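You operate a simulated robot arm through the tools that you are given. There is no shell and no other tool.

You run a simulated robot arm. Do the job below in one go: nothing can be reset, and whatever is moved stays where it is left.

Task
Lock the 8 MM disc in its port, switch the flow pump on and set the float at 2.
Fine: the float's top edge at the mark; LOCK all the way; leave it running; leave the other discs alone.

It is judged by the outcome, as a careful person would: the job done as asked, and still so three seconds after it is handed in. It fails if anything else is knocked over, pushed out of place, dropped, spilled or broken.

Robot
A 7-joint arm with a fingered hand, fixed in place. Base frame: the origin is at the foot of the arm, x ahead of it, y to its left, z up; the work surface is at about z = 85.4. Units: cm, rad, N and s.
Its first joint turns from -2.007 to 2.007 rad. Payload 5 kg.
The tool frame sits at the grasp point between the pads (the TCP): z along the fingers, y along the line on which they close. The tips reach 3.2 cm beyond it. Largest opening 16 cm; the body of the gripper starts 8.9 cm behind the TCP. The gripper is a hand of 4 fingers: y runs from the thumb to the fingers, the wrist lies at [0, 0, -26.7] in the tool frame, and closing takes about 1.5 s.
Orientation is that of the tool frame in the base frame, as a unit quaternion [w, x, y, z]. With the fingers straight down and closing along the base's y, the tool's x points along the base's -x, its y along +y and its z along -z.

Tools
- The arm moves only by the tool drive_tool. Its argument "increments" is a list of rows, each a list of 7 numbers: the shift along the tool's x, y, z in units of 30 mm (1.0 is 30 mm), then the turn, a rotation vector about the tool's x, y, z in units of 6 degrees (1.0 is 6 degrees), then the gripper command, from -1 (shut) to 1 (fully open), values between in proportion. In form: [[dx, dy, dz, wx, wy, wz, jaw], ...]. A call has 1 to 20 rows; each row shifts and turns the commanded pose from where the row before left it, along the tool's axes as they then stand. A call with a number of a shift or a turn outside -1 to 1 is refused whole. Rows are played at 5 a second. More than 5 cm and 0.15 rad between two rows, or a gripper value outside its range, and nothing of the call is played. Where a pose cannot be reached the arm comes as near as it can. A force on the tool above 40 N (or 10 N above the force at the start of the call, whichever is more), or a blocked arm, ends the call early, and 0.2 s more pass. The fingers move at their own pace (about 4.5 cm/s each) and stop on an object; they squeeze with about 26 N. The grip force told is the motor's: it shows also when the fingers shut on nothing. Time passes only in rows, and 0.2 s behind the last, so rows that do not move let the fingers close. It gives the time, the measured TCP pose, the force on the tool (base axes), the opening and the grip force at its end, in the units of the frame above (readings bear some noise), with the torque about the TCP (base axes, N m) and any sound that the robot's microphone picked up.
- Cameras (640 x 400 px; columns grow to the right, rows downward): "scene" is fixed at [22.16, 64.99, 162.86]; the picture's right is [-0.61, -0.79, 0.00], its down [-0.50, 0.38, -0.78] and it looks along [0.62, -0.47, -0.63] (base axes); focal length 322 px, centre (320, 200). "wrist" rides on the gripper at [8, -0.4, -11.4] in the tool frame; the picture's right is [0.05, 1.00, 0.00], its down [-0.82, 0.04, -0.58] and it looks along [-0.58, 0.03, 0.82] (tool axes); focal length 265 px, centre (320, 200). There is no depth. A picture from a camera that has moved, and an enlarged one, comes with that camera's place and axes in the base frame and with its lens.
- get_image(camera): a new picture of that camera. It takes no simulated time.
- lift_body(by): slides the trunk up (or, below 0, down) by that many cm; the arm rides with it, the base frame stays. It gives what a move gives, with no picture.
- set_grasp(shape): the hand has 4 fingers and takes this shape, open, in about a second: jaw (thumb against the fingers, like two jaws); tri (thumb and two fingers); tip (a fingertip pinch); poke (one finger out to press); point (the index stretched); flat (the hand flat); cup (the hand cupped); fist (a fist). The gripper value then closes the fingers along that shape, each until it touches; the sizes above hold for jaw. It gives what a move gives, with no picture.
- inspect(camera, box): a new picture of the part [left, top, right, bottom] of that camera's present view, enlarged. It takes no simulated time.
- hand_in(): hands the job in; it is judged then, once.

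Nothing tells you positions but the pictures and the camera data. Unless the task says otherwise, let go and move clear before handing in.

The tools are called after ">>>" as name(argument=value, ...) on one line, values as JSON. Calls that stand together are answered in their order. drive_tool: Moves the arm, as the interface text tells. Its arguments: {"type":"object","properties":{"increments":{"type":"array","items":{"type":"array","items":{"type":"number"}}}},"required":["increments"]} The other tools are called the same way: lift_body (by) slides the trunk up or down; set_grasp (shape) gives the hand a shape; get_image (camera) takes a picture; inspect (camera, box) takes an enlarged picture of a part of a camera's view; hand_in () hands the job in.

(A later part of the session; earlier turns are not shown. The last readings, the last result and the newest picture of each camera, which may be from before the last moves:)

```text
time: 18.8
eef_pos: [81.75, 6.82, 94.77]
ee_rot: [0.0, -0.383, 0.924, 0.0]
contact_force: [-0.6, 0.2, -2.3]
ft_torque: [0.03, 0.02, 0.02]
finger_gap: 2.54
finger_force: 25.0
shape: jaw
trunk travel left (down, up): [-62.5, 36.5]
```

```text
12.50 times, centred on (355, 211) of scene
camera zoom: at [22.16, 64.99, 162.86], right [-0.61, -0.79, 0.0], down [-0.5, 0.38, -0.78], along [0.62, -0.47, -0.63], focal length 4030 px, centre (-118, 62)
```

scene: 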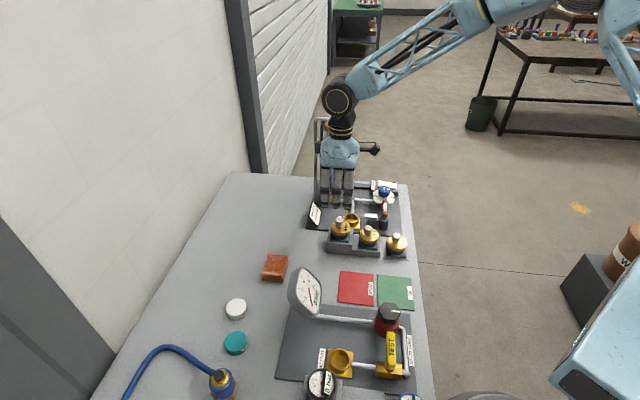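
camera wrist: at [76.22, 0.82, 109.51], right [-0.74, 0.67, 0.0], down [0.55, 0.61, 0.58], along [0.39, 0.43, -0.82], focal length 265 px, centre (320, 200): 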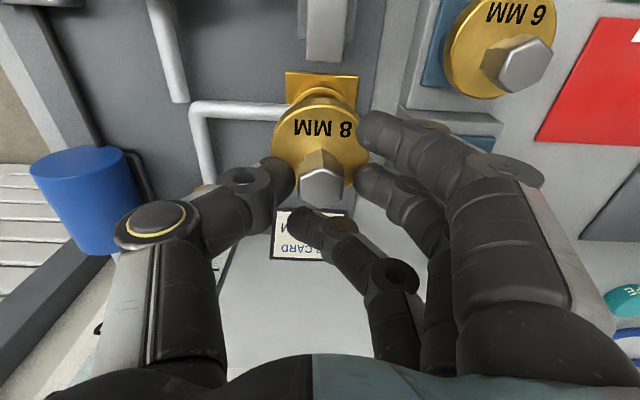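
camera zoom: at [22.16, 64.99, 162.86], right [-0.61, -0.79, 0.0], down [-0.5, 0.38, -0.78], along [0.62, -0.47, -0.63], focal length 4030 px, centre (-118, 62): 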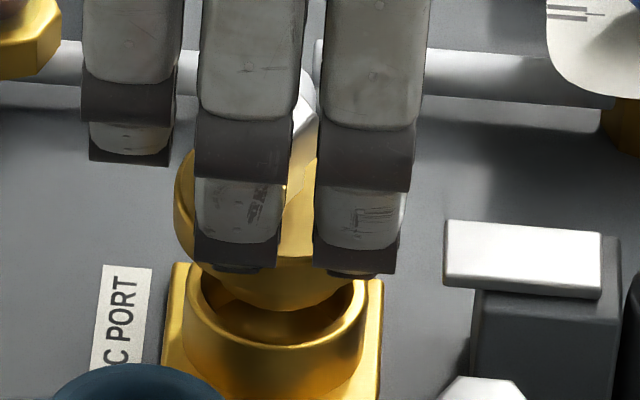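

Still free, and the plug is centred over the opening. Continuing down.

>>> drive_tool(increments=[[0, 0, 0.1, 0, 0, 0, -1], [0, 0, 0.1, 0, 0, 0, -1], [0, 0, 0.1, 0, 0, 0, -1], [0, 0, 0.1, 0, 0, 0, -1], [0, 0, 0, 0, 0, 0, -1]])

>>> inspect(camera="scene", box=[340, 195, 370, 227])

>>> get_image(camera="wrist")

```text
time: 20.0
eef_pos: [81.72, 6.9, 93.69]
ee_rot: [0.0, -0.383, 0.924, 0.0]
contact_force: [0.3, -0.3, -2.0]
ft_torque: [0.01, 0.0, -0.02]
finger_gap: 2.56
finger_force: 26.4
shape: jaw
trunk travel left (down, up): [-62.5, 36.5]
```

```text
12.50 times, centred on (355, 211) of scene
camera zoom: at [22.16, 64.99, 162.86], right [-0.61, -0.79, 0.0], down [-0.5, 0.38, -0.78], along [0.62, -0.47, -0.63], focal length 4030 px, centre (-118, 62)
```

zoom: 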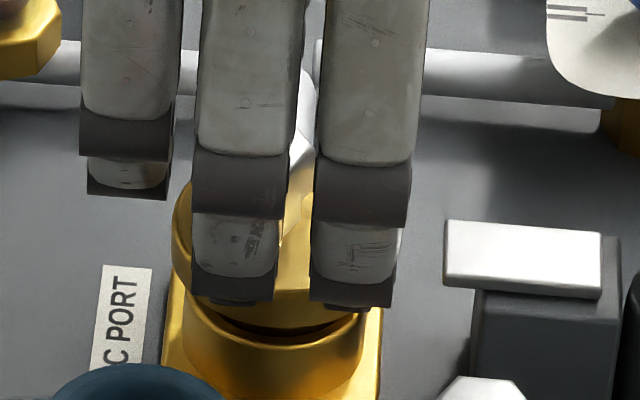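

```text
taken
camera wrist: at [76.33, 0.96, 104.99], right [-0.74, 0.67, 0.0], down [0.55, 0.61, 0.58], along [0.39, 0.43, -0.82], focal length 265 px, centre (320, 200)
```

wrist: 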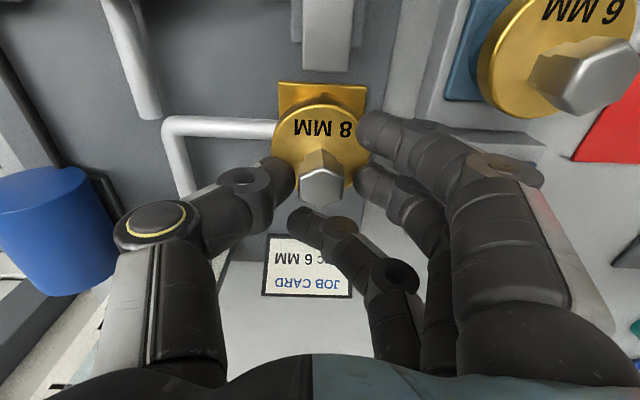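

The plug is entering the port with no side load. Continuing to the seat.

>>> drive_tool(increments=[[0, 0, 0.1, 0, 0, 0, -1], [0, 0, 0.1, 0, 0, 0, -1], [0, 0, 0.1, 0, 0, 0, -1], [0, 0, 0, 0, 0, 0, -1]])

>>> inspect(camera="scene", box=[340, 195, 370, 227])

```text
time: 21.0
eef_pos: [81.8, 6.77, 92.77]
ee_rot: [0.0, -0.382, 0.924, 0.0]
contact_force: [-0.2, 0.2, -0.3]
ft_torque: [0.02, -0.02, -0.01]
finger_gap: 2.56
finger_force: 25.9
shape: jaw
trunk travel left (down, up): [-62.5, 36.5]
```

```text
12.50 times, centred on (355, 211) of scene
camera zoom: at [22.16, 64.99, 162.86], right [-0.61, -0.79, 0.0], down [-0.5, 0.38, -0.78], along [0.62, -0.47, -0.63], focal length 4030 px, centre (-118, 62)
```

zoom: 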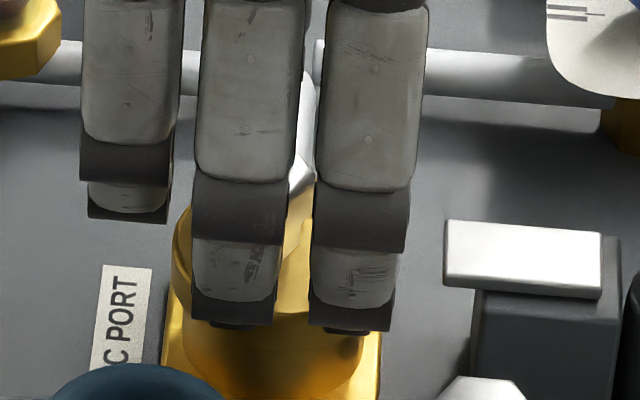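

The weight has come off the hand, so the disc is nearly seated. I'll press slightly further to confirm.

>>> drive_tool(increments=[[0, 0, 0.06, 0, 0, 0, -1], [0, 0, 0.06, 0, 0, 0, -1], [0, 0, 0, 0, 0, 0, -1]])

>>> inspect(camera="scene", box=[335, 190, 375, 232])

```text
time: 21.8
eef_pos: [81.77, 6.75, 92.58]
ee_rot: [-0.001, -0.383, 0.924, 0.001]
contact_force: [-1.0, -0.7, 7.2]
ft_torque: [0.1, 0.22, 0.04]
finger_gap: 2.57
finger_force: 25.9
shape: jaw
trunk travel left (down, up): [-62.5, 36.5]
```

```text
9.52 times, centred on (355, 211) of scene
camera zoom: at [22.16, 64.99, 162.86], right [-0.61, -0.79, 0.0], down [-0.5, 0.38, -0.78], along [0.62, -0.47, -0.63], focal length 3071 px, centre (-13, 95)
```

zoom: 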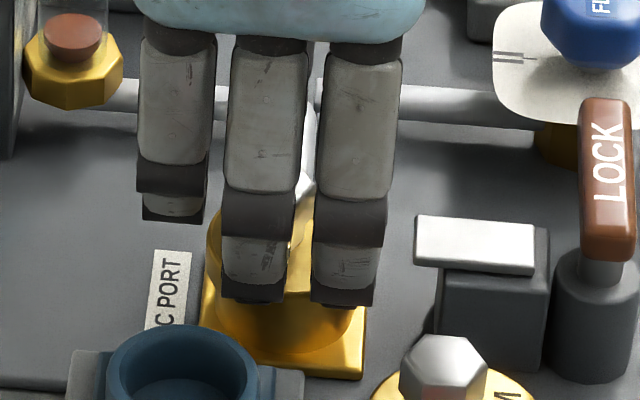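

The disc is seated (7 N reaction at the predicted height). I'll release, rise clear and check.

>>> drive_tool(increments=[[0, 0, -0.05, 0, 0, 0, -0.3], [0, 0, 0, 0, 0, 0, -0.3], [0, 0, 0, 0, 0, 0, -0.2], [0, 0, 0, 0, 0, 0, -0.2], [0, 0, 0, 0, 0, 0, -0.2], [0, 0, -0.3, 0, 0, 0, -0.2], [0, 0, -0.6, 0, 0, 0, -0.2], [0, 0, -0.8, 0, 0, 0, -0.2], [0, 0, -0.8, 0, 0, 0, -0.2], [0, 0, -0.8, 0, 0, 0, -0.2], [0, 0, 0, 0, 0, 0, 0]])

>>> get_image(camera="wrist")

>>> inspect(camera="scene", box=[325, 180, 405, 245])

```text
time: 24.2
eef_pos: [81.78, 6.79, 102.48]
ee_rot: [0.001, -0.382, 0.924, -0.001]
contact_force: [-0.7, 0.7, -0.2]
ft_torque: [-0.02, 0.0, -0.02]
finger_gap: 7.93
finger_force: 0.0
shape: jaw
trunk travel left (down, up): [-62.5, 36.5]
```

```text
taken
camera wrist: at [76.39, 0.93, 113.79], right [-0.74, 0.67, 0.0], down [0.55, 0.61, 0.58], along [0.39, 0.43, -0.82], focal length 265 px, centre (320, 200)
```

wrist: 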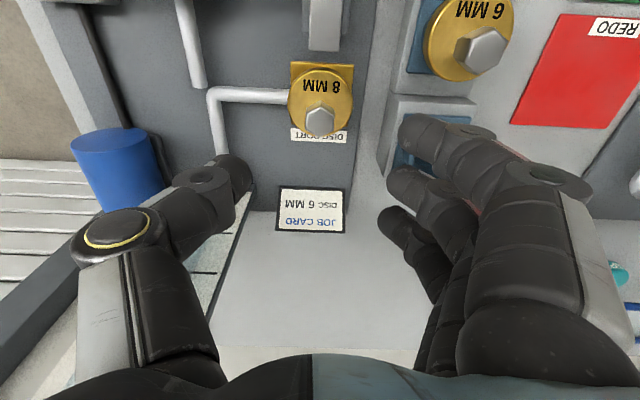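

```text
6.15 times, centred on (365, 212) of scene
camera zoom: at [22.16, 64.99, 162.86], right [-0.61, -0.79, 0.0], down [-0.5, 0.38, -0.78], along [0.62, -0.47, -0.63], focal length 1984 px, centre (43, 123)
```

zoom: 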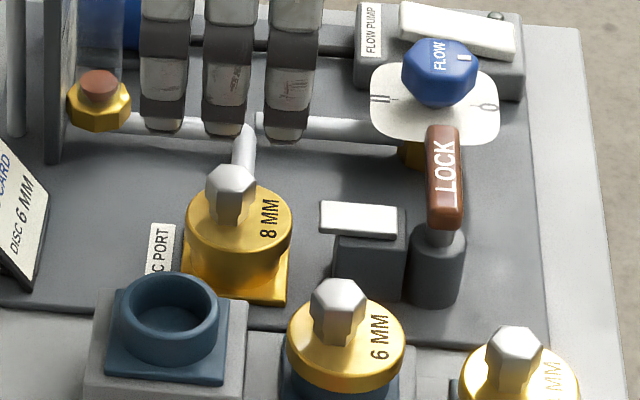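

The 8 MM disc sits flush in the port. Next is the LOCK lever. I'll rise, move toward the free side of the handle, and switch to the one-finger shape to see where the fingertip sits.

>>> drive_tool(increments=[[0.6, -0.3, -0.6, 0, 0, 0, 0], [0.8, -0.3, -0.6, 0, 0, 0, 0], [0.8, -0.3, -0.4, 0, 0, 0, 0], [0.8, 0, 0, 0, 0, 0, 0], [0.8, 0, 0, 0, 0, 0, 0], [0.6, 0, 0, 0, 0, 0, 0], [0, 0, 0, 0, 0, 0, 0]])

>>> set_grasp(shape="poke")

>>> get_image(camera="wrist")

>>> inspect(camera="scene", box=[310, 100, 430, 250])

```text
time: 25.8
eef_pos: [74.3, -4.22, 107.22]
ee_rot: [0.0, -0.383, 0.924, 0.0]
contact_force: [0.1, -0.1, -1.3]
ft_torque: [-0.01, -0.04, -0.02]
finger_gap: 7.94
finger_force: 0.1
shape: jaw
trunk travel left (down, up): [-62.5, 36.5]
```

```text
time: 26.7
eef_pos: [74.32, -4.34, 107.19]
ee_rot: [0.0, -0.383, 0.924, 0.0]
contact_force: [0.5, 0.5, 0.2]
ft_torque: [0.01, -0.01, -0.01]
finger_gap: 0.0
finger_force: 0.0
shape: poke
trunk travel left (down, up): [-62.5, 36.5]
```

```text
taken
camera wrist: at [68.9, -10.21, 118.58], right [-0.74, 0.67, 0.0], down [0.55, 0.61, 0.58], along [0.39, 0.43, -0.82], focal length 265 px, centre (320, 200)
```

wrist: 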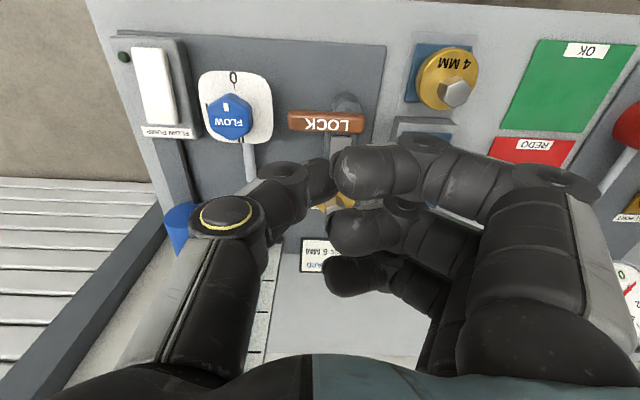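

```text
2.67 times, centred on (370, 175) of scene
camera zoom: at [22.16, 64.99, 162.86], right [-0.61, -0.79, 0.0], down [-0.5, 0.38, -0.78], along [0.62, -0.47, -0.63], focal length 860 px, centre (187, 267)
```

zoom: 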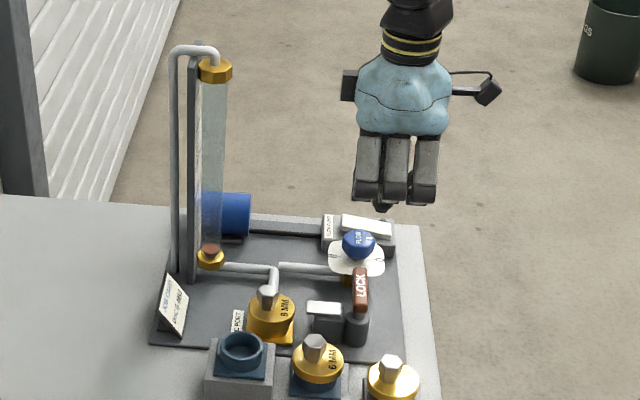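

In this shape the protruding tip sits about 3 cm below the tool point but with little clearance from the knuckles. I'll look at the "point" shape too.

>>> set_grasp(shape="point")

>>> get_image(camera="wrist")

>>> inspect(camera="scene", box=[340, 120, 430, 250])

```text
time: 27.6
eef_pos: [74.38, -4.28, 107.28]
ee_rot: [0.001, -0.383, 0.924, 0.0]
contact_force: [-0.5, 0.4, 0.2]
ft_torque: [-0.04, -0.02, 0.04]
finger_gap: 15.24
finger_force: 0.1
shape: point
trunk travel left (down, up): [-62.5, 36.5]
```

```text
taken
camera wrist: at [68.9, -10.2, 118.58], right [-0.74, 0.67, 0.0], down [0.55, 0.61, 0.58], along [0.39, 0.43, -0.82], focal length 265 px, centre (320, 200)
```

wrist: 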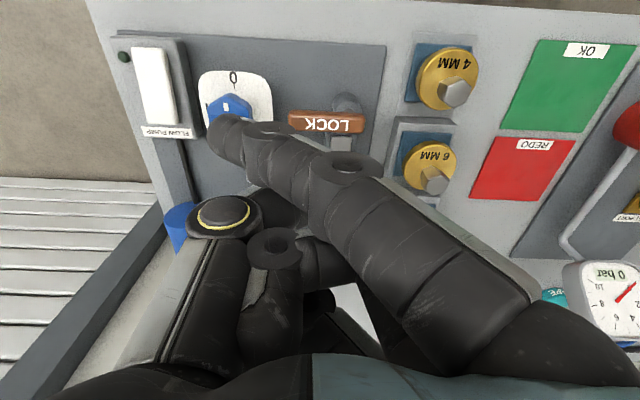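

```text
3.08 times, centred on (385, 185) of scene
camera zoom: at [22.16, 64.99, 162.86], right [-0.61, -0.79, 0.0], down [-0.5, 0.38, -0.78], along [0.62, -0.47, -0.63], focal length 992 px, centre (120, 246)
```

zoom: 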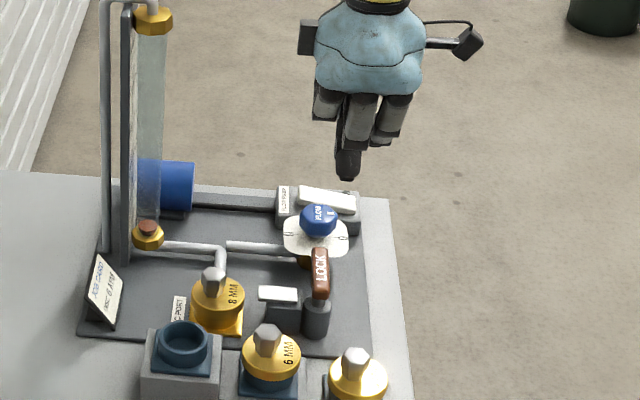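

In "point", the index tip is well clear of the hand. I locate it at tool offset (0.5, -7.0, 7.8) from both cameras. I'll bring the tip to the free side of the lever handle, a few centimetres short of it, and check.

>>> drive_tool(increments=[[0.23, 0.594, 0, 0, 0, 0, 1], [0.23, 0.594, 0, 0, 0, 0, 1], [0.23, 0.594, 0, 0, 0, 0, 1], [0, 0, 0.65, 0, 0, 0, 1], [0, 0, 0.65, 0, 0, 0, 1], [0, 0, 0.65, 0, 0, 0, 1], [0, 0, 0.55, 0, 0, 0, 1], [0, 0, 0, 0, 0, 0, 1]])

>>> get_image(camera="wrist")

>>> inspect(camera="scene", box=[340, 160, 420, 250])

```text
time: 29.4
eef_pos: [69.14, -2.05, 99.71]
ee_rot: [0.0, -0.383, 0.924, 0.0]
contact_force: [-0.4, -0.4, 0.5]
ft_torque: [0.02, 0.04, -0.03]
finger_gap: 15.21
finger_force: 0.0
shape: point
trunk travel left (down, up): [-62.5, 36.5]
```

```text
taken
camera wrist: at [63.76, -7.9, 111.02], right [-0.74, 0.67, 0.0], down [0.55, 0.61, 0.58], along [0.39, 0.43, -0.82], focal length 265 px, centre (320, 200)
```

wrist: 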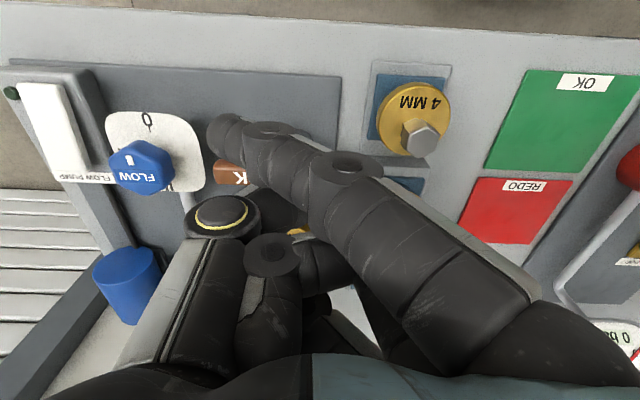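

```text
4.44 times, centred on (380, 205) of scene
camera zoom: at [22.16, 64.99, 162.86], right [-0.61, -0.79, 0.0], down [-0.5, 0.38, -0.78], along [0.62, -0.47, -0.63], focal length 1433 px, centre (53, 178)
```

zoom: 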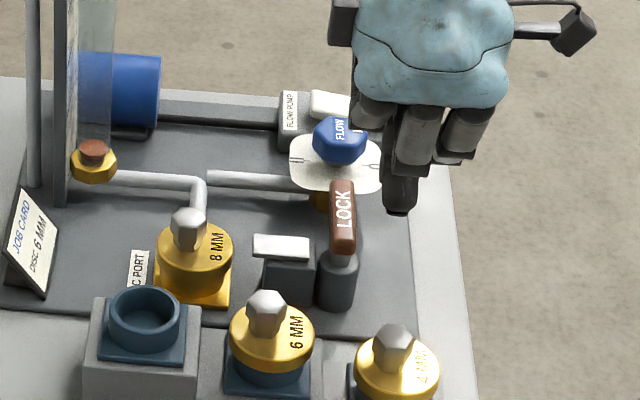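

The tip is on the open side of the handle, about 2 cm short of it. I'll lower it to handle height and ease toward it.

>>> drive_tool(increments=[[0, 0, 0.3, 0, 0, 0, 1], [0, 0, 0.25, 0, 0, 0, 1], [-0.3, 0, 0, 0, 0, 0, 1], [-0.2, 0, 0, 0, 0, 0, 1], [-0.1, 0, 0, 0, 0, 0, 1], [0, 0, 0, 0, 0, 0, 1]])

>>> inspect(camera="wrist", box=[100, 60, 400, 260])

>>> inspect(camera="scene", box=[340, 160, 420, 250])

```text
time: 30.8
eef_pos: [70.35, -0.8, 97.99]
ee_rot: [0.0, -0.382, 0.924, 0.0]
contact_force: [1.0, -0.7, 0.4]
ft_torque: [-0.06, 0.0, -0.02]
finger_gap: 15.25
finger_force: 0.1
shape: point
trunk travel left (down, up): [-62.5, 36.5]
```

```text
2.00 times, centred on (250, 160) of wrist
camera zoom: at [64.91, -6.64, 109.41], right [-0.74, 0.67, 0.0], down [0.55, 0.61, 0.58], along [0.39, 0.43, -0.82], focal length 531 px, centre (460, 280)
```

zoom: 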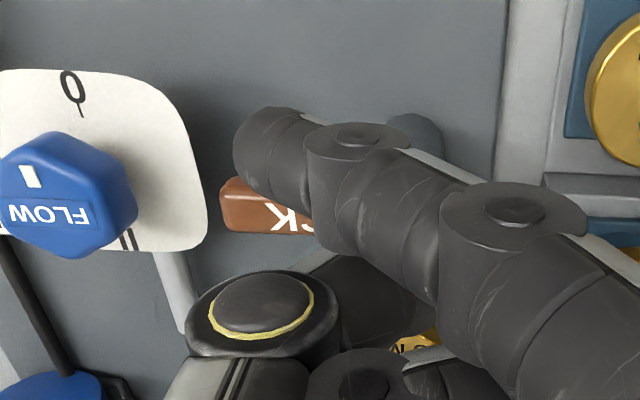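

```text
4.44 times, centred on (380, 205) of scene
camera zoom: at [22.16, 64.99, 162.86], right [-0.61, -0.79, 0.0], down [-0.5, 0.38, -0.78], along [0.62, -0.47, -0.63], focal length 1433 px, centre (53, 178)
```

zoom: 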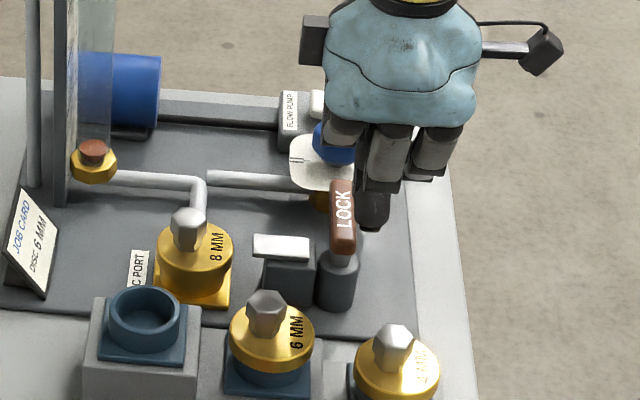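

The tip is at the handle's side. Now I'll nudge the handle gently toward the disc and watch force and motion.

>>> drive_tool(increments=[[-0.1, 0, 0, 0, 0, 0, 1], [-0.1, 0, 0, 0, 0, 0, 1], [-0.1, 0, 0, 0, 0, 0, 1], [-0.1, 0, 0, 0, 0, 0, 1]])

>>> inspect(camera="scene", box=[340, 160, 420, 250])

```text
time: 31.8
eef_pos: [71.22, -0.11, 98.12]
ee_rot: [0.0, -0.383, 0.924, 0.0]
contact_force: [-0.9, 0.3, 0.2]
ft_torque: [0.04, -0.03, 0.03]
finger_gap: 15.22
finger_force: 0.1
shape: point
trunk travel left (down, up): [-62.5, 36.5]
```

```text
4.44 times, centred on (380, 205) of scene
camera zoom: at [22.16, 64.99, 162.86], right [-0.61, -0.79, 0.0], down [-0.5, 0.38, -0.78], along [0.62, -0.47, -0.63], focal length 1433 px, centre (53, 178)
```

zoom: 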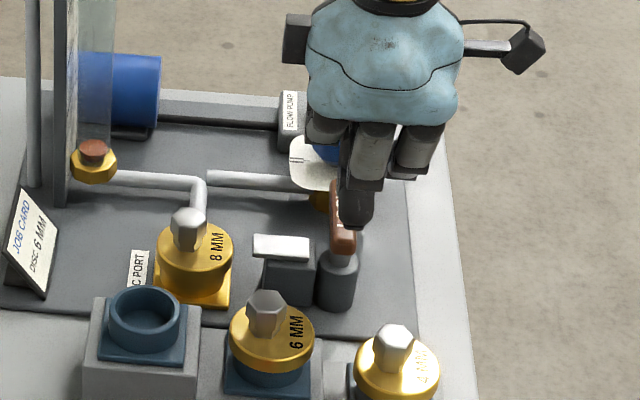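

No contact force yet, so I'll keep easing forward.

>>> drive_tool(increments=[[-0.1, 0, 0, 0, 0, 0, 1], [-0.1, 0, 0, 0, 0, 0, 1], [-0.1, 0, 0, 0, 0, 0, 1]])

>>> inspect(camera="scene", box=[340, 160, 420, 250])

>>> inspect(camera="wrist", box=[100, 60, 400, 260])

```text
time: 32.6
eef_pos: [71.79, 0.73, 98.15]
ee_rot: [0.0, -0.383, 0.924, -0.001]
contact_force: [0.3, 0.1, 0.5]
ft_torque: [0.03, 0.03, -0.02]
finger_gap: 15.22
finger_force: 0.1
shape: point
trunk travel left (down, up): [-62.5, 36.5]
```

```text
4.44 times, centred on (380, 205) of scene
camera zoom: at [22.16, 64.99, 162.86], right [-0.61, -0.79, 0.0], down [-0.5, 0.38, -0.78], along [0.62, -0.47, -0.63], focal length 1433 px, centre (53, 178)
```

zoom: 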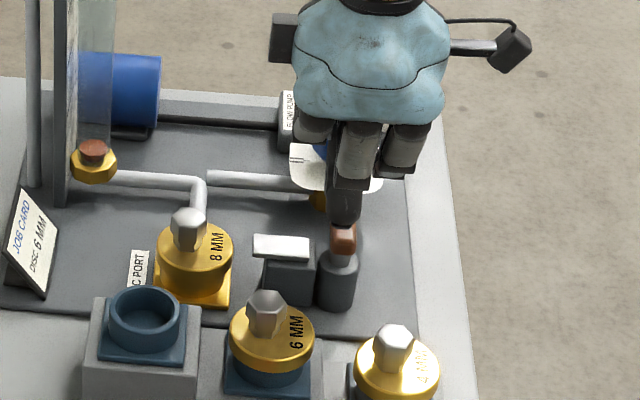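

```text
2.00 times, centred on (250, 160) of wrist
camera zoom: at [66.31, -5.21, 109.43], right [-0.74, 0.67, 0.0], down [0.55, 0.61, 0.58], along [0.39, 0.43, -0.82], focal length 531 px, centre (460, 280)
```

zoom: 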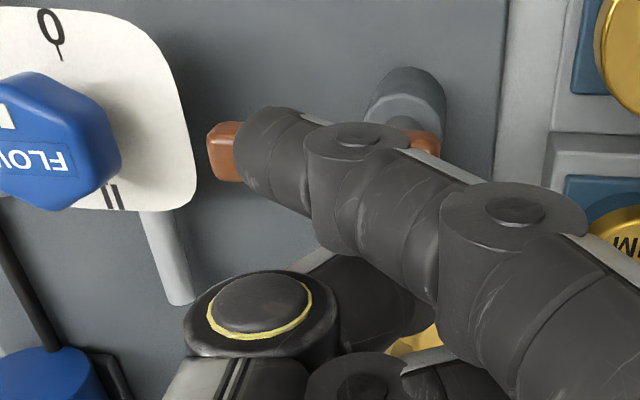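

The finger passed over the handle without touching, so the handle is lower than estimated. I'll back off, lower the tip about 1.7 cm and retry.

>>> drive_tool(increments=[[0.4, 0, 0, 0, 0, 0, 1], [0.5, 0, 0, 0, 0, 0, 1], [0.2, 0, 0, 0, 0, 0, 1], [0, 0, 0.3, 0, 0, 0, 1], [0, 0, 0.27, 0, 0, 0, 1], [0, 0, 0, 0, 0, 0, 1]])

>>> inspect(camera="scene", box=[350, 170, 410, 240])

>>> inspect(camera="wrist", box=[100, 60, 400, 260])

```text
time: 34.0
eef_pos: [69.34, -1.74, 96.38]
ee_rot: [0.001, -0.382, 0.924, 0.0]
contact_force: [-0.6, -0.5, 0.4]
ft_torque: [0.01, 0.0, 0.0]
finger_gap: 15.24
finger_force: 0.1
shape: point
trunk travel left (down, up): [-62.5, 36.5]
```

```text
5.71 times, centred on (380, 205) of scene
camera zoom: at [22.16, 64.99, 162.86], right [-0.61, -0.79, 0.0], down [-0.5, 0.38, -0.78], along [0.62, -0.47, -0.63], focal length 1842 px, centre (-23, 171)
```

zoom: 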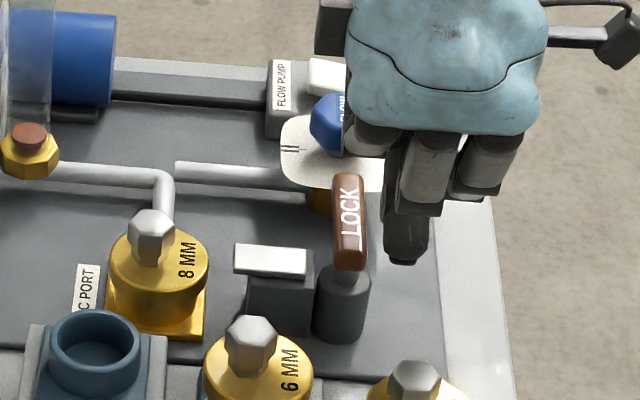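

```text
2.00 times, centred on (250, 160) of wrist
camera zoom: at [64.03, -7.6, 107.67], right [-0.74, 0.67, 0.0], down [0.55, 0.61, 0.58], along [0.39, 0.43, -0.82], focal length 531 px, centre (460, 280)
```

zoom: 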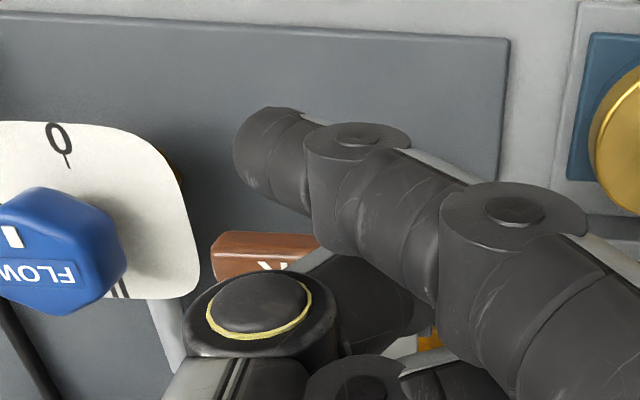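

The handle hasn't moved and is undisturbed. I'll drop another 1.2 cm and push again.

>>> drive_tool(increments=[[0, 0, 0.2, 0, 0, 0, 1], [0, 0, 0.2, 0, 0, 0, 1], [0, 0, 0, 0, 0, 0, 1], [-0.2, 0, 0, 0, 0, 0, 1], [-0.2, 0, 0, 0, 0, 0, 1], [-0.1, 0, 0, 0, 0, 0, 1], [-0.1, 0, 0, 0, 0, 0, 1], [-0.1, 0, 0, 0, 0, 0, 1]])

>>> inspect(camera="scene", box=[350, 170, 410, 240])

>>> inspect(camera="wrist", box=[100, 60, 400, 260])

```text
time: 35.8
eef_pos: [71.03, -0.08, 95.18]
ee_rot: [0.0, -0.383, 0.924, 0.0]
contact_force: [-0.5, 0.5, 0.0]
ft_torque: [0.01, 0.02, -0.01]
finger_gap: 15.22
finger_force: 0.0
shape: point
trunk travel left (down, up): [-62.5, 36.5]
```

```text
5.71 times, centred on (380, 205) of scene
camera zoom: at [22.16, 64.99, 162.86], right [-0.61, -0.79, 0.0], down [-0.5, 0.38, -0.78], along [0.62, -0.47, -0.63], focal length 1842 px, centre (-23, 171)
```

zoom: 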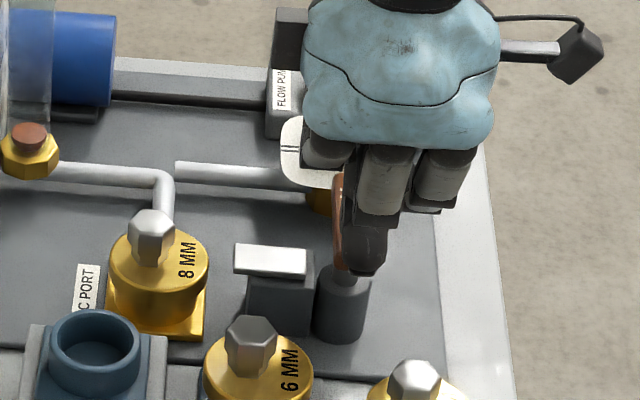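

```text
2.00 times, centred on (250, 160) of wrist
camera zoom: at [65.54, -6.08, 106.56], right [-0.74, 0.67, 0.0], down [0.55, 0.61, 0.58], along [0.39, 0.43, -0.82], focal length 531 px, centre (460, 280)
```

zoom: 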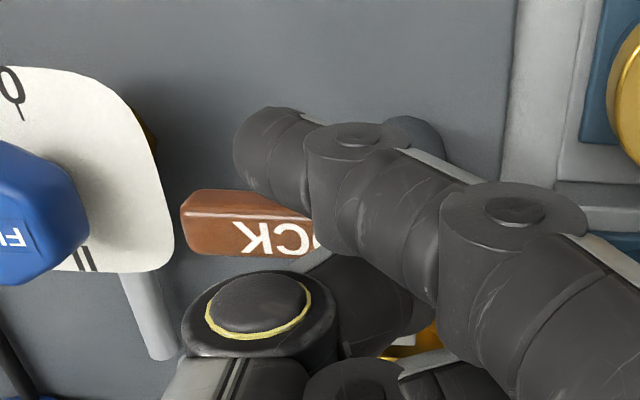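

The fingertip is right beside the handle, lower than before. I'll push on in small steps.

>>> drive_tool(increments=[[-0.1, 0, 0, 0, 0, 0, 1], [-0.1, 0, 0, 0, 0, 0, 1], [-0.1, 0, 0, 0, 0, 0, 1]])

>>> inspect(camera="scene", box=[350, 170, 410, 240])

>>> inspect(camera="wrist", box=[100, 60, 400, 260])

```text
time: 36.6
eef_pos: [71.64, 0.55, 95.18]
ee_rot: [0.0, -0.383, 0.924, 0.0]
contact_force: [0.0, -0.1, 0.4]
ft_torque: [-0.02, 0.03, -0.01]
finger_gap: 15.23
finger_force: 0.1
shape: point
trunk travel left (down, up): [-62.5, 36.5]
```

```text
5.71 times, centred on (380, 205) of scene
camera zoom: at [22.16, 64.99, 162.86], right [-0.61, -0.79, 0.0], down [-0.5, 0.38, -0.78], along [0.62, -0.47, -0.63], focal length 1842 px, centre (-23, 171)
```

zoom: 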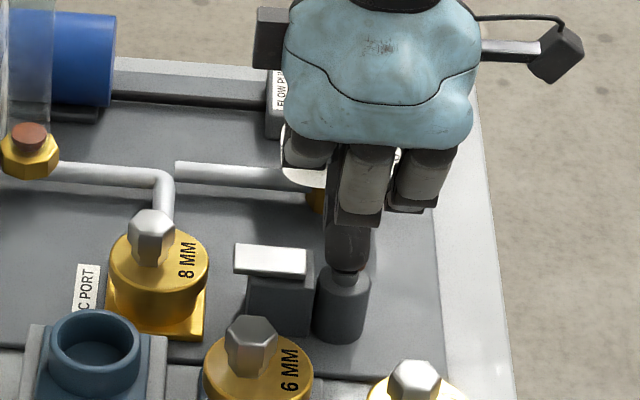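

```text
2.00 times, centred on (250, 160) of wrist
camera zoom: at [66.23, -5.41, 106.49], right [-0.74, 0.67, 0.0], down [0.55, 0.61, 0.58], along [0.39, 0.43, -0.82], focal length 531 px, centre (460, 280)
```

zoom: 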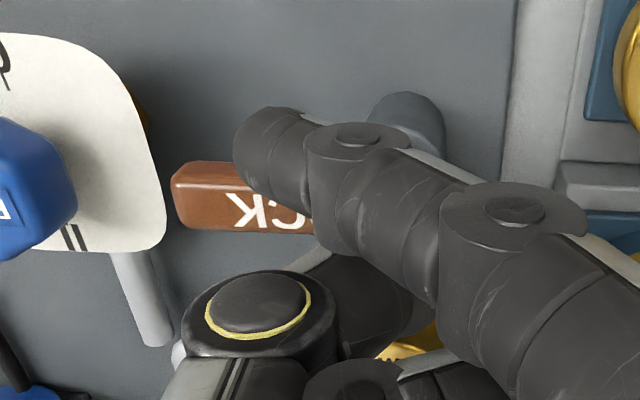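

I need to see exactly where the finger is relative to the handle, so I'll zoom in from both cameras.

>>> inspect(camera="wrist", box=[170, 100, 290, 200])

>>> inspect(camera="scene", box=[375, 180, 405, 225])

```text
4.00 times, centred on (230, 150) of wrist
camera zoom: at [66.23, -5.41, 106.49], right [-0.74, 0.67, 0.0], down [0.55, 0.61, 0.58], along [0.39, 0.43, -0.82], focal length 1062 px, centre (680, 400)
```

zoom: 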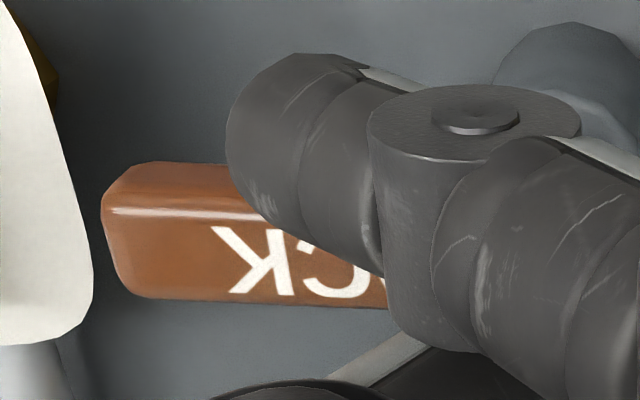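

```text
8.89 times, centred on (390, 202) of scene
camera zoom: at [22.16, 64.99, 162.86], right [-0.61, -0.79, 0.0], down [-0.5, 0.38, -0.78], along [0.62, -0.47, -0.63], focal length 2866 px, centre (-302, 178)
```

zoom: 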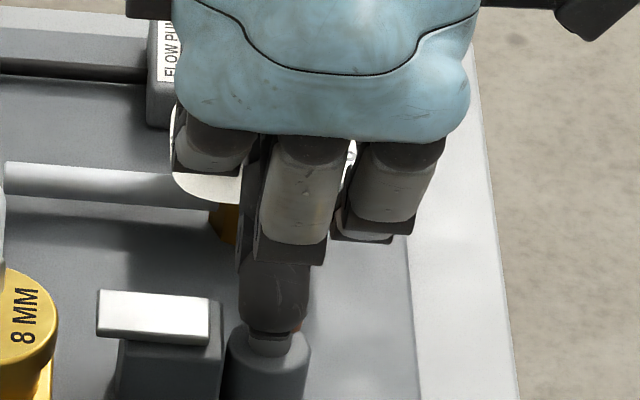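

The pointing finger is passing above the handle while another folded finger hangs near the pivot, so this shape is a poor fit. I'll rise straight up and look at the fingertip-pinch shape, which could hold the handle from both sides.

>>> drive_tool(increments=[[0, 0, -0.6, 0, 0, 0, 1], [0, 0, -0.8, 0, 0, 0, 1], [0, 0, -0.8, 0, 0, 0, 1], [0, 0, -0.8, 0, 0, 0, 1], [0, 0, -0.8, 0, 0, 0, 1], [0, 0, -0.6, 0, 0, 0, 1], [0, 0, 0, 0, 0, 0, 1]])

>>> set_grasp(shape="tip")

>>> get_image(camera="wrist")

>>> inspect(camera="scene", box=[330, 100, 430, 240])

```text
time: 38.2
eef_pos: [71.77, 0.39, 108.34]
ee_rot: [0.0, -0.384, 0.924, 0.0]
contact_force: [-0.4, 0.2, 1.5]
ft_torque: [0.05, 0.0, 0.02]
finger_gap: 15.2
finger_force: 0.0
shape: point
trunk travel left (down, up): [-62.5, 36.5]
```

```text
time: 39.1
eef_pos: [71.8, 0.42, 108.45]
ee_rot: [0.0, -0.382, 0.924, 0.001]
contact_force: [-0.4, 0.4, 0.8]
ft_torque: [0.0, -0.01, 0.01]
finger_gap: 15.99
finger_force: 0.1
shape: tip
trunk travel left (down, up): [-62.5, 36.5]
```

```text
taken
camera wrist: at [66.29, -5.42, 119.68], right [-0.74, 0.67, 0.0], down [0.55, 0.61, 0.58], along [0.39, 0.43, -0.82], focal length 265 px, centre (320, 200)
```

wrist: 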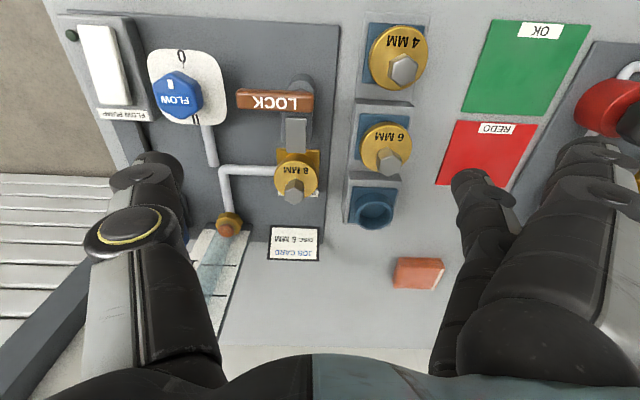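

```text
2.86 times, centred on (380, 170) of scene
camera zoom: at [22.16, 64.99, 162.86], right [-0.61, -0.79, 0.0], down [-0.5, 0.38, -0.78], along [0.62, -0.47, -0.63], focal length 921 px, centre (149, 286)
```

zoom: 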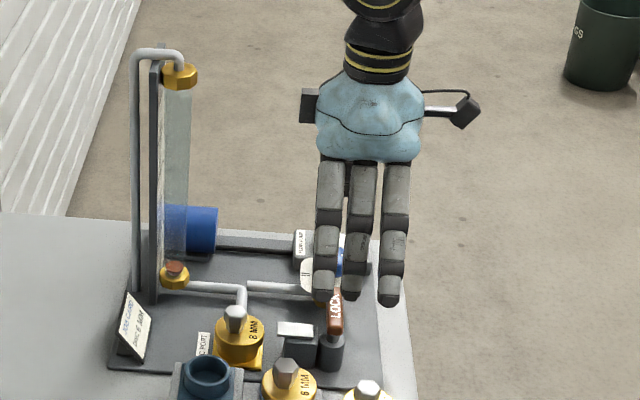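

The lever is undisturbed. I'll partly close this shape in the air to see which fingers move.

>>> drive_tool(increments=[[0, 0, 0, 0, 0, 0, -0.5], [0, 0, 0, 0, 0, 0, -0.5], [0, 0, 0, 0, 0, 0, -0.5], [0, 0, 0, 0, 0, 0, -0.5], [0, 0, 0, 0, 0, 0, -0.5], [0, 0, 0, 0, 0, 0, -0.5], [0, 0, 0, 0, 0, 0, -0.5]])

>>> get_image(camera="wrist")

>>> inspect(camera="scene", box=[330, 100, 430, 240])

```text
time: 40.7
eef_pos: [71.69, 0.42, 108.33]
ee_rot: [0.0, -0.382, 0.924, 0.0]
contact_force: [0.2, 0.1, 0.5]
ft_torque: [0.03, 0.01, -0.05]
finger_gap: 4.06
finger_force: 0.0
shape: tip
trunk travel left (down, up): [-62.5, 36.5]
```

```text
taken
camera wrist: at [66.29, -5.42, 119.68], right [-0.74, 0.67, 0.0], down [0.55, 0.61, 0.58], along [0.39, 0.43, -0.82], focal length 265 px, centre (320, 200)
```

wrist: 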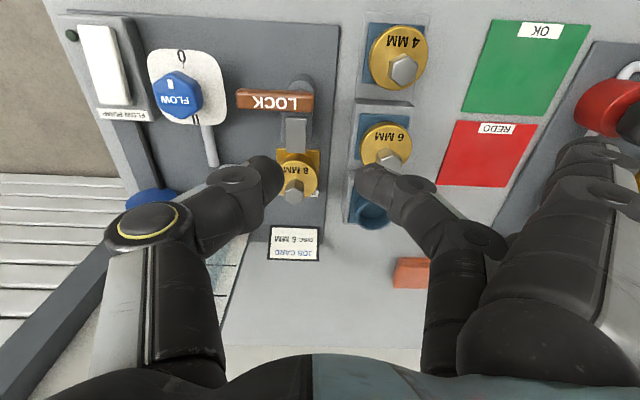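

```text
2.86 times, centred on (380, 170) of scene
camera zoom: at [22.16, 64.99, 162.86], right [-0.61, -0.79, 0.0], down [-0.5, 0.38, -0.78], along [0.62, -0.47, -0.63], focal length 921 px, centre (149, 286)
```

zoom: 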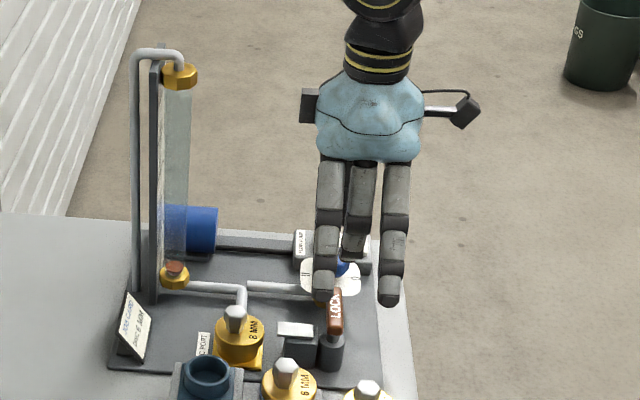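

Here the thumb and middle finger pinch while the others stay out, which is awkward near the rig. I'll check the plain jaw fully closed as a compact pusher.

>>> set_grasp(shape="jaw")

>>> drive_tool(increments=[[0, 0, 0, 0, 0, 0, -1], [0, 0, 0, 0, 0, 0, -1], [0, 0, 0, 0, 0, 0, -1], [0, 0, 0, 0, 0, 0, -1], [0, 0, 0, 0, 0, 0, -1], [0, 0, 0, 0, 0, 0, -1], [0, 0, 0, 0, 0, 0, -1], [0, 0, 0, 0, 0, 0, -1], [0, 0, 0, 0, 0, 0, -1], [0, 0, 0, 0, 0, 0, -1]])

>>> get_image(camera="wrist")

>>> inspect(camera="scene", box=[330, 100, 430, 240])

```text
time: 41.6
eef_pos: [71.7, 0.38, 108.34]
ee_rot: [0.0, -0.383, 0.924, 0.0]
contact_force: [0.3, -0.3, -0.8]
ft_torque: [-0.02, -0.03, 0.0]
finger_gap: 16.0
finger_force: 0.1
shape: jaw
trunk travel left (down, up): [-62.5, 36.5]
```

```text
time: 43.8
eef_pos: [71.71, 0.48, 108.31]
ee_rot: [-0.001, -0.382, 0.924, 0.0]
contact_force: [-0.5, -0.3, 0.0]
ft_torque: [0.01, -0.02, 0.05]
finger_gap: 0.0
finger_force: 21.8
shape: jaw
trunk travel left (down, up): [-62.5, 36.5]
```

```text
taken
camera wrist: at [66.29, -5.41, 119.68], right [-0.74, 0.67, 0.0], down [0.55, 0.61, 0.58], along [0.39, 0.43, -0.82], focal length 265 px, centre (320, 200)
```

wrist: 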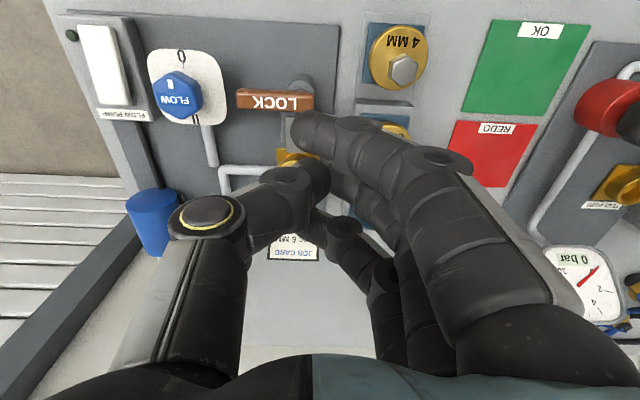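

```text
2.86 times, centred on (380, 170) of scene
camera zoom: at [22.16, 64.99, 162.86], right [-0.61, -0.79, 0.0], down [-0.5, 0.38, -0.78], along [0.62, -0.47, -0.63], focal length 921 px, centre (149, 286)
```

zoom: 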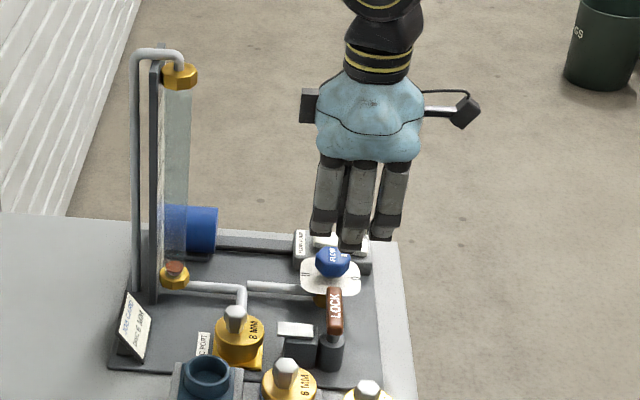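

Closed, the thumb and fingers form a compact vertical blade about 3 cm below the tool point. I'll use its leading edge, coming from the open side and pushing the handle toward the disc. I'll turn the hand another 45° so the blade stays clear of the post and dial.

>>> drive_tool(increments=[[0.415, -0.763, 0, 0, 0, 0, -1], [0.415, -0.763, 0, 0, 0, 0, -1], [0.415, -0.763, 0, 0, 0, 0, -1], [0.415, -0.763, 0, 0, 0, 0, -1], [0.415, -0.763, 0, 0, 0, 0, -1], [0, 0, 0, 0, 0, -0.9375, -1], [0, 0, 0, 0, 0, -0.9375, -1], [0, 0, 0, 0, 0, -0.9375, -1], [0, 0, 0, 0, 0, -0.9375, -1], [0, 0, 0, 0, 0, -0.9375, -1], [0, 0, 0, 0, 0, -0.9375, -1], [0, 0, 0, 0, 0, -0.9375, -1], [0, 0, 0, 0, 0, -0.9375, -1], [0, 0, 0, 0, 0, 0, -1]])

>>> get_image(camera="wrist")

>>> inspect(camera="scene", box=[330, 100, 430, 240])

```text
time: 46.8
eef_pos: [75.35, -12.16, 108.42]
ee_rot: [0.0, -0.707, 0.707, 0.0]
contact_force: [-0.9, -0.6, 0.0]
ft_torque: [0.0, 0.02, 0.01]
finger_gap: 0.01
finger_force: 26.1
shape: jaw
trunk travel left (down, up): [-62.5, 36.5]
```

```text
taken
camera wrist: at [75.63, -20.01, 119.7], right [-1.0, -0.05, 0.0], down [-0.04, 0.82, 0.58], along [-0.03, 0.58, -0.82], focal length 265 px, centre (320, 200)
```

wrist: 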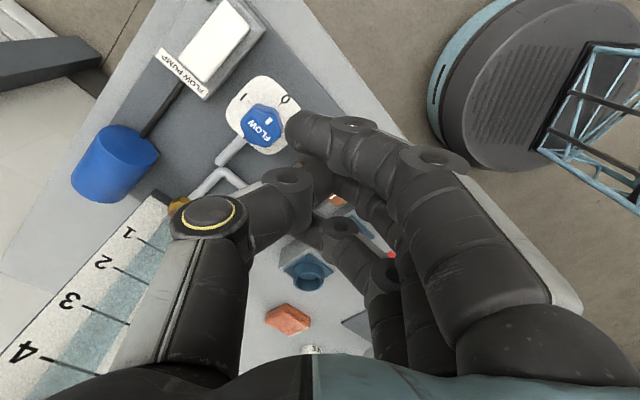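

```text
2.86 times, centred on (380, 170) of scene
camera zoom: at [22.16, 64.99, 162.86], right [-0.61, -0.79, 0.0], down [-0.5, 0.38, -0.78], along [0.62, -0.47, -0.63], focal length 921 px, centre (149, 286)
```

zoom: 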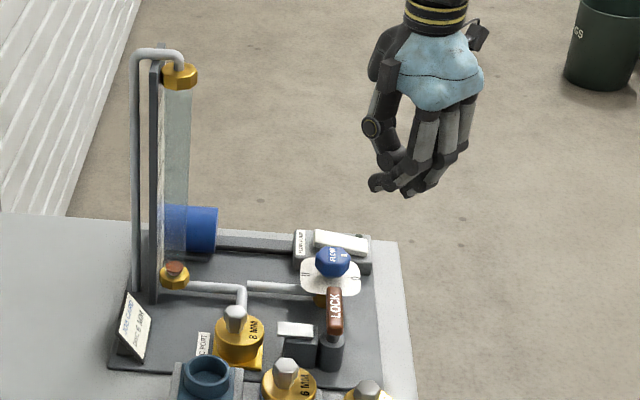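

>>> inspect(camera="scene", box=[375, 105, 435, 175])

>>> inspect(camera="wrist", box=[220, 70, 420, 270])

```text
5.71 times, centred on (405, 140) of scene
camera zoom: at [22.16, 64.99, 162.86], right [-0.61, -0.79, 0.0], down [-0.5, 0.38, -0.78], along [0.62, -0.47, -0.63], focal length 1842 px, centre (-166, 543)
```

zoom: 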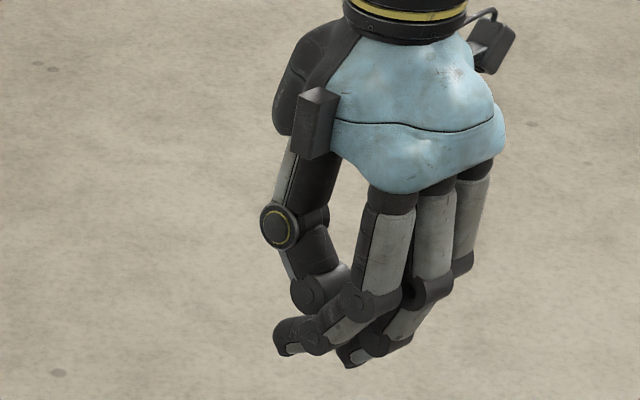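

```text
2.00 times, centred on (320, 170) of wrist
camera zoom: at [75.63, -20.01, 119.7], right [-1.0, -0.05, 0.0], down [-0.04, 0.82, 0.58], along [-0.03, 0.58, -0.82], focal length 531 px, centre (320, 260)
```

zoom: 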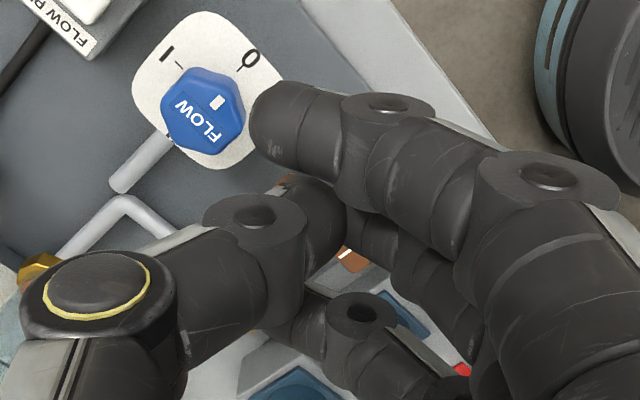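

Seen from here, the fully closed fingers curl forward, so they aren't a clean pusher. A half-open jaw has straight vertical fingers. I'll turn the hand to -90° so the index leads toward the handle with the thumb well away from the knob.

>>> drive_tool(increments=[[0, 0, 0, 0, 0, 1, -0.5], [0, 0, 0, 0, 0, 1, 0], [0, 0, 0, 0, 0, 1, 0.25], [0, 0, 0, 0, 0, 1, 0.25], [0, 0, 0, 0, 0, 1, 0.25], [0, 0, 0, 0, 0, 1, 0.25], [0, 0, 0, 0, 0, 1, 0.25], [0, 0, 0, 0, 0, 1, 0.25], [0, 0, 0, 0, 0, 1, 0.25], [0, 0, 0, 0, 0, 1, 0.25], [0, 0, 0, 0, 0, 1, 0.25], [0, 0, 0, 0, 0, 1, 0.25], [0, 0, 0, 0, 0, 1, 0.25], [0, 0, 0, 0, 0, 1, 0.25], [0, 0, 0, 0, 0, 1, 0.25]])

>>> drive_tool(increments=[[0, 0, 0, 0, 0, 1, 0.25], [0, 0, 0, 0, 0, 1, 0.25], [0, 0, 0, 0, 0, 1, 0.25], [0, 0, 0, 0, 0, 1, 0.25], [0, 0, 0, 0, 0, 1, 0.25], [0, 0, 0, 0, 0, 1, 0.25], [0, 0, 0, 0, 0, 1, 0.25], [0, 0, 0, 0, 0, 1, 0.25], [0, 0, 0, 0, 0, 1, 0.25], [0, 0, 0, 0, 0, 1, 0.25], [0, 0, 0, 0, 0, 1, 0.25], [0, 0, 0, 0, 0, 1, 0.25], [0, 0, 0, 0, 0, 1, 0.25], [0, 0, 0, 0, 0, 1, 0.25], [0, 0, 0, 0, 0, 1, 0.25], [0.296, -0.894, 0, 0, 0, 0, 0.25], [0.296, -0.894, 0, 0, 0, 0, 0.25], [0.296, -0.894, 0, 0, 0, 0, 0.25], [0, 0, 0, 0, 0, 0, 0.25]])

>>> get_image(camera="wrist")

>>> inspect(camera="scene", box=[330, 100, 430, 240])

```text
time: 50.0
eef_pos: [75.29, -12.15, 108.35]
ee_rot: [0.0, 0.002, 1.0, 0.0]
contact_force: [0.6, 0.4, -0.5]
ft_torque: [0.0, 0.01, 0.03]
finger_gap: 9.94
finger_force: 0.1
shape: jaw
trunk travel left (down, up): [-62.5, 36.5]
```

```text
time: 54.0
eef_pos: [67.3, -9.34, 108.39]
ee_rot: [-0.001, 0.708, 0.706, 0.0]
contact_force: [0.7, 1.2, 0.1]
ft_torque: [0.0, 0.01, -0.03]
finger_gap: 9.95
finger_force: 0.0
shape: jaw
trunk travel left (down, up): [-62.5, 36.5]
```

```text
taken
camera wrist: at [66.76, -1.17, 119.67], right [1.0, 0.05, 0.0], down [0.04, -0.82, 0.58], along [0.03, -0.58, -0.82], focal length 265 px, centre (320, 200)
```

wrist: 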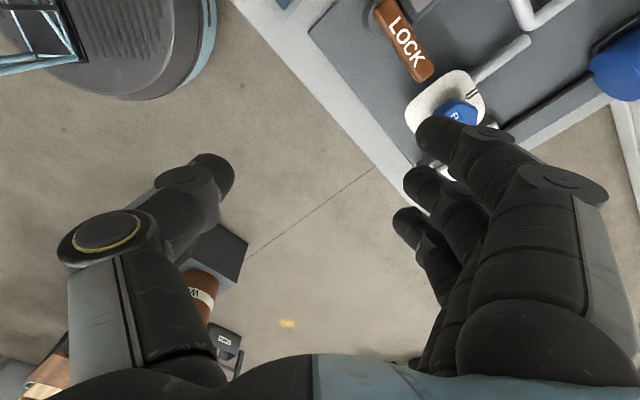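

```text
2.86 times, centred on (380, 170) of scene
camera zoom: at [22.16, 64.99, 162.86], right [-0.61, -0.79, 0.0], down [-0.5, 0.38, -0.78], along [0.62, -0.47, -0.63], focal length 921 px, centre (149, 286)
```

zoom: 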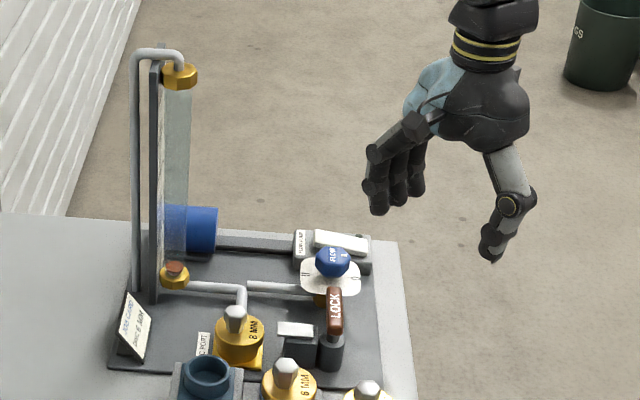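

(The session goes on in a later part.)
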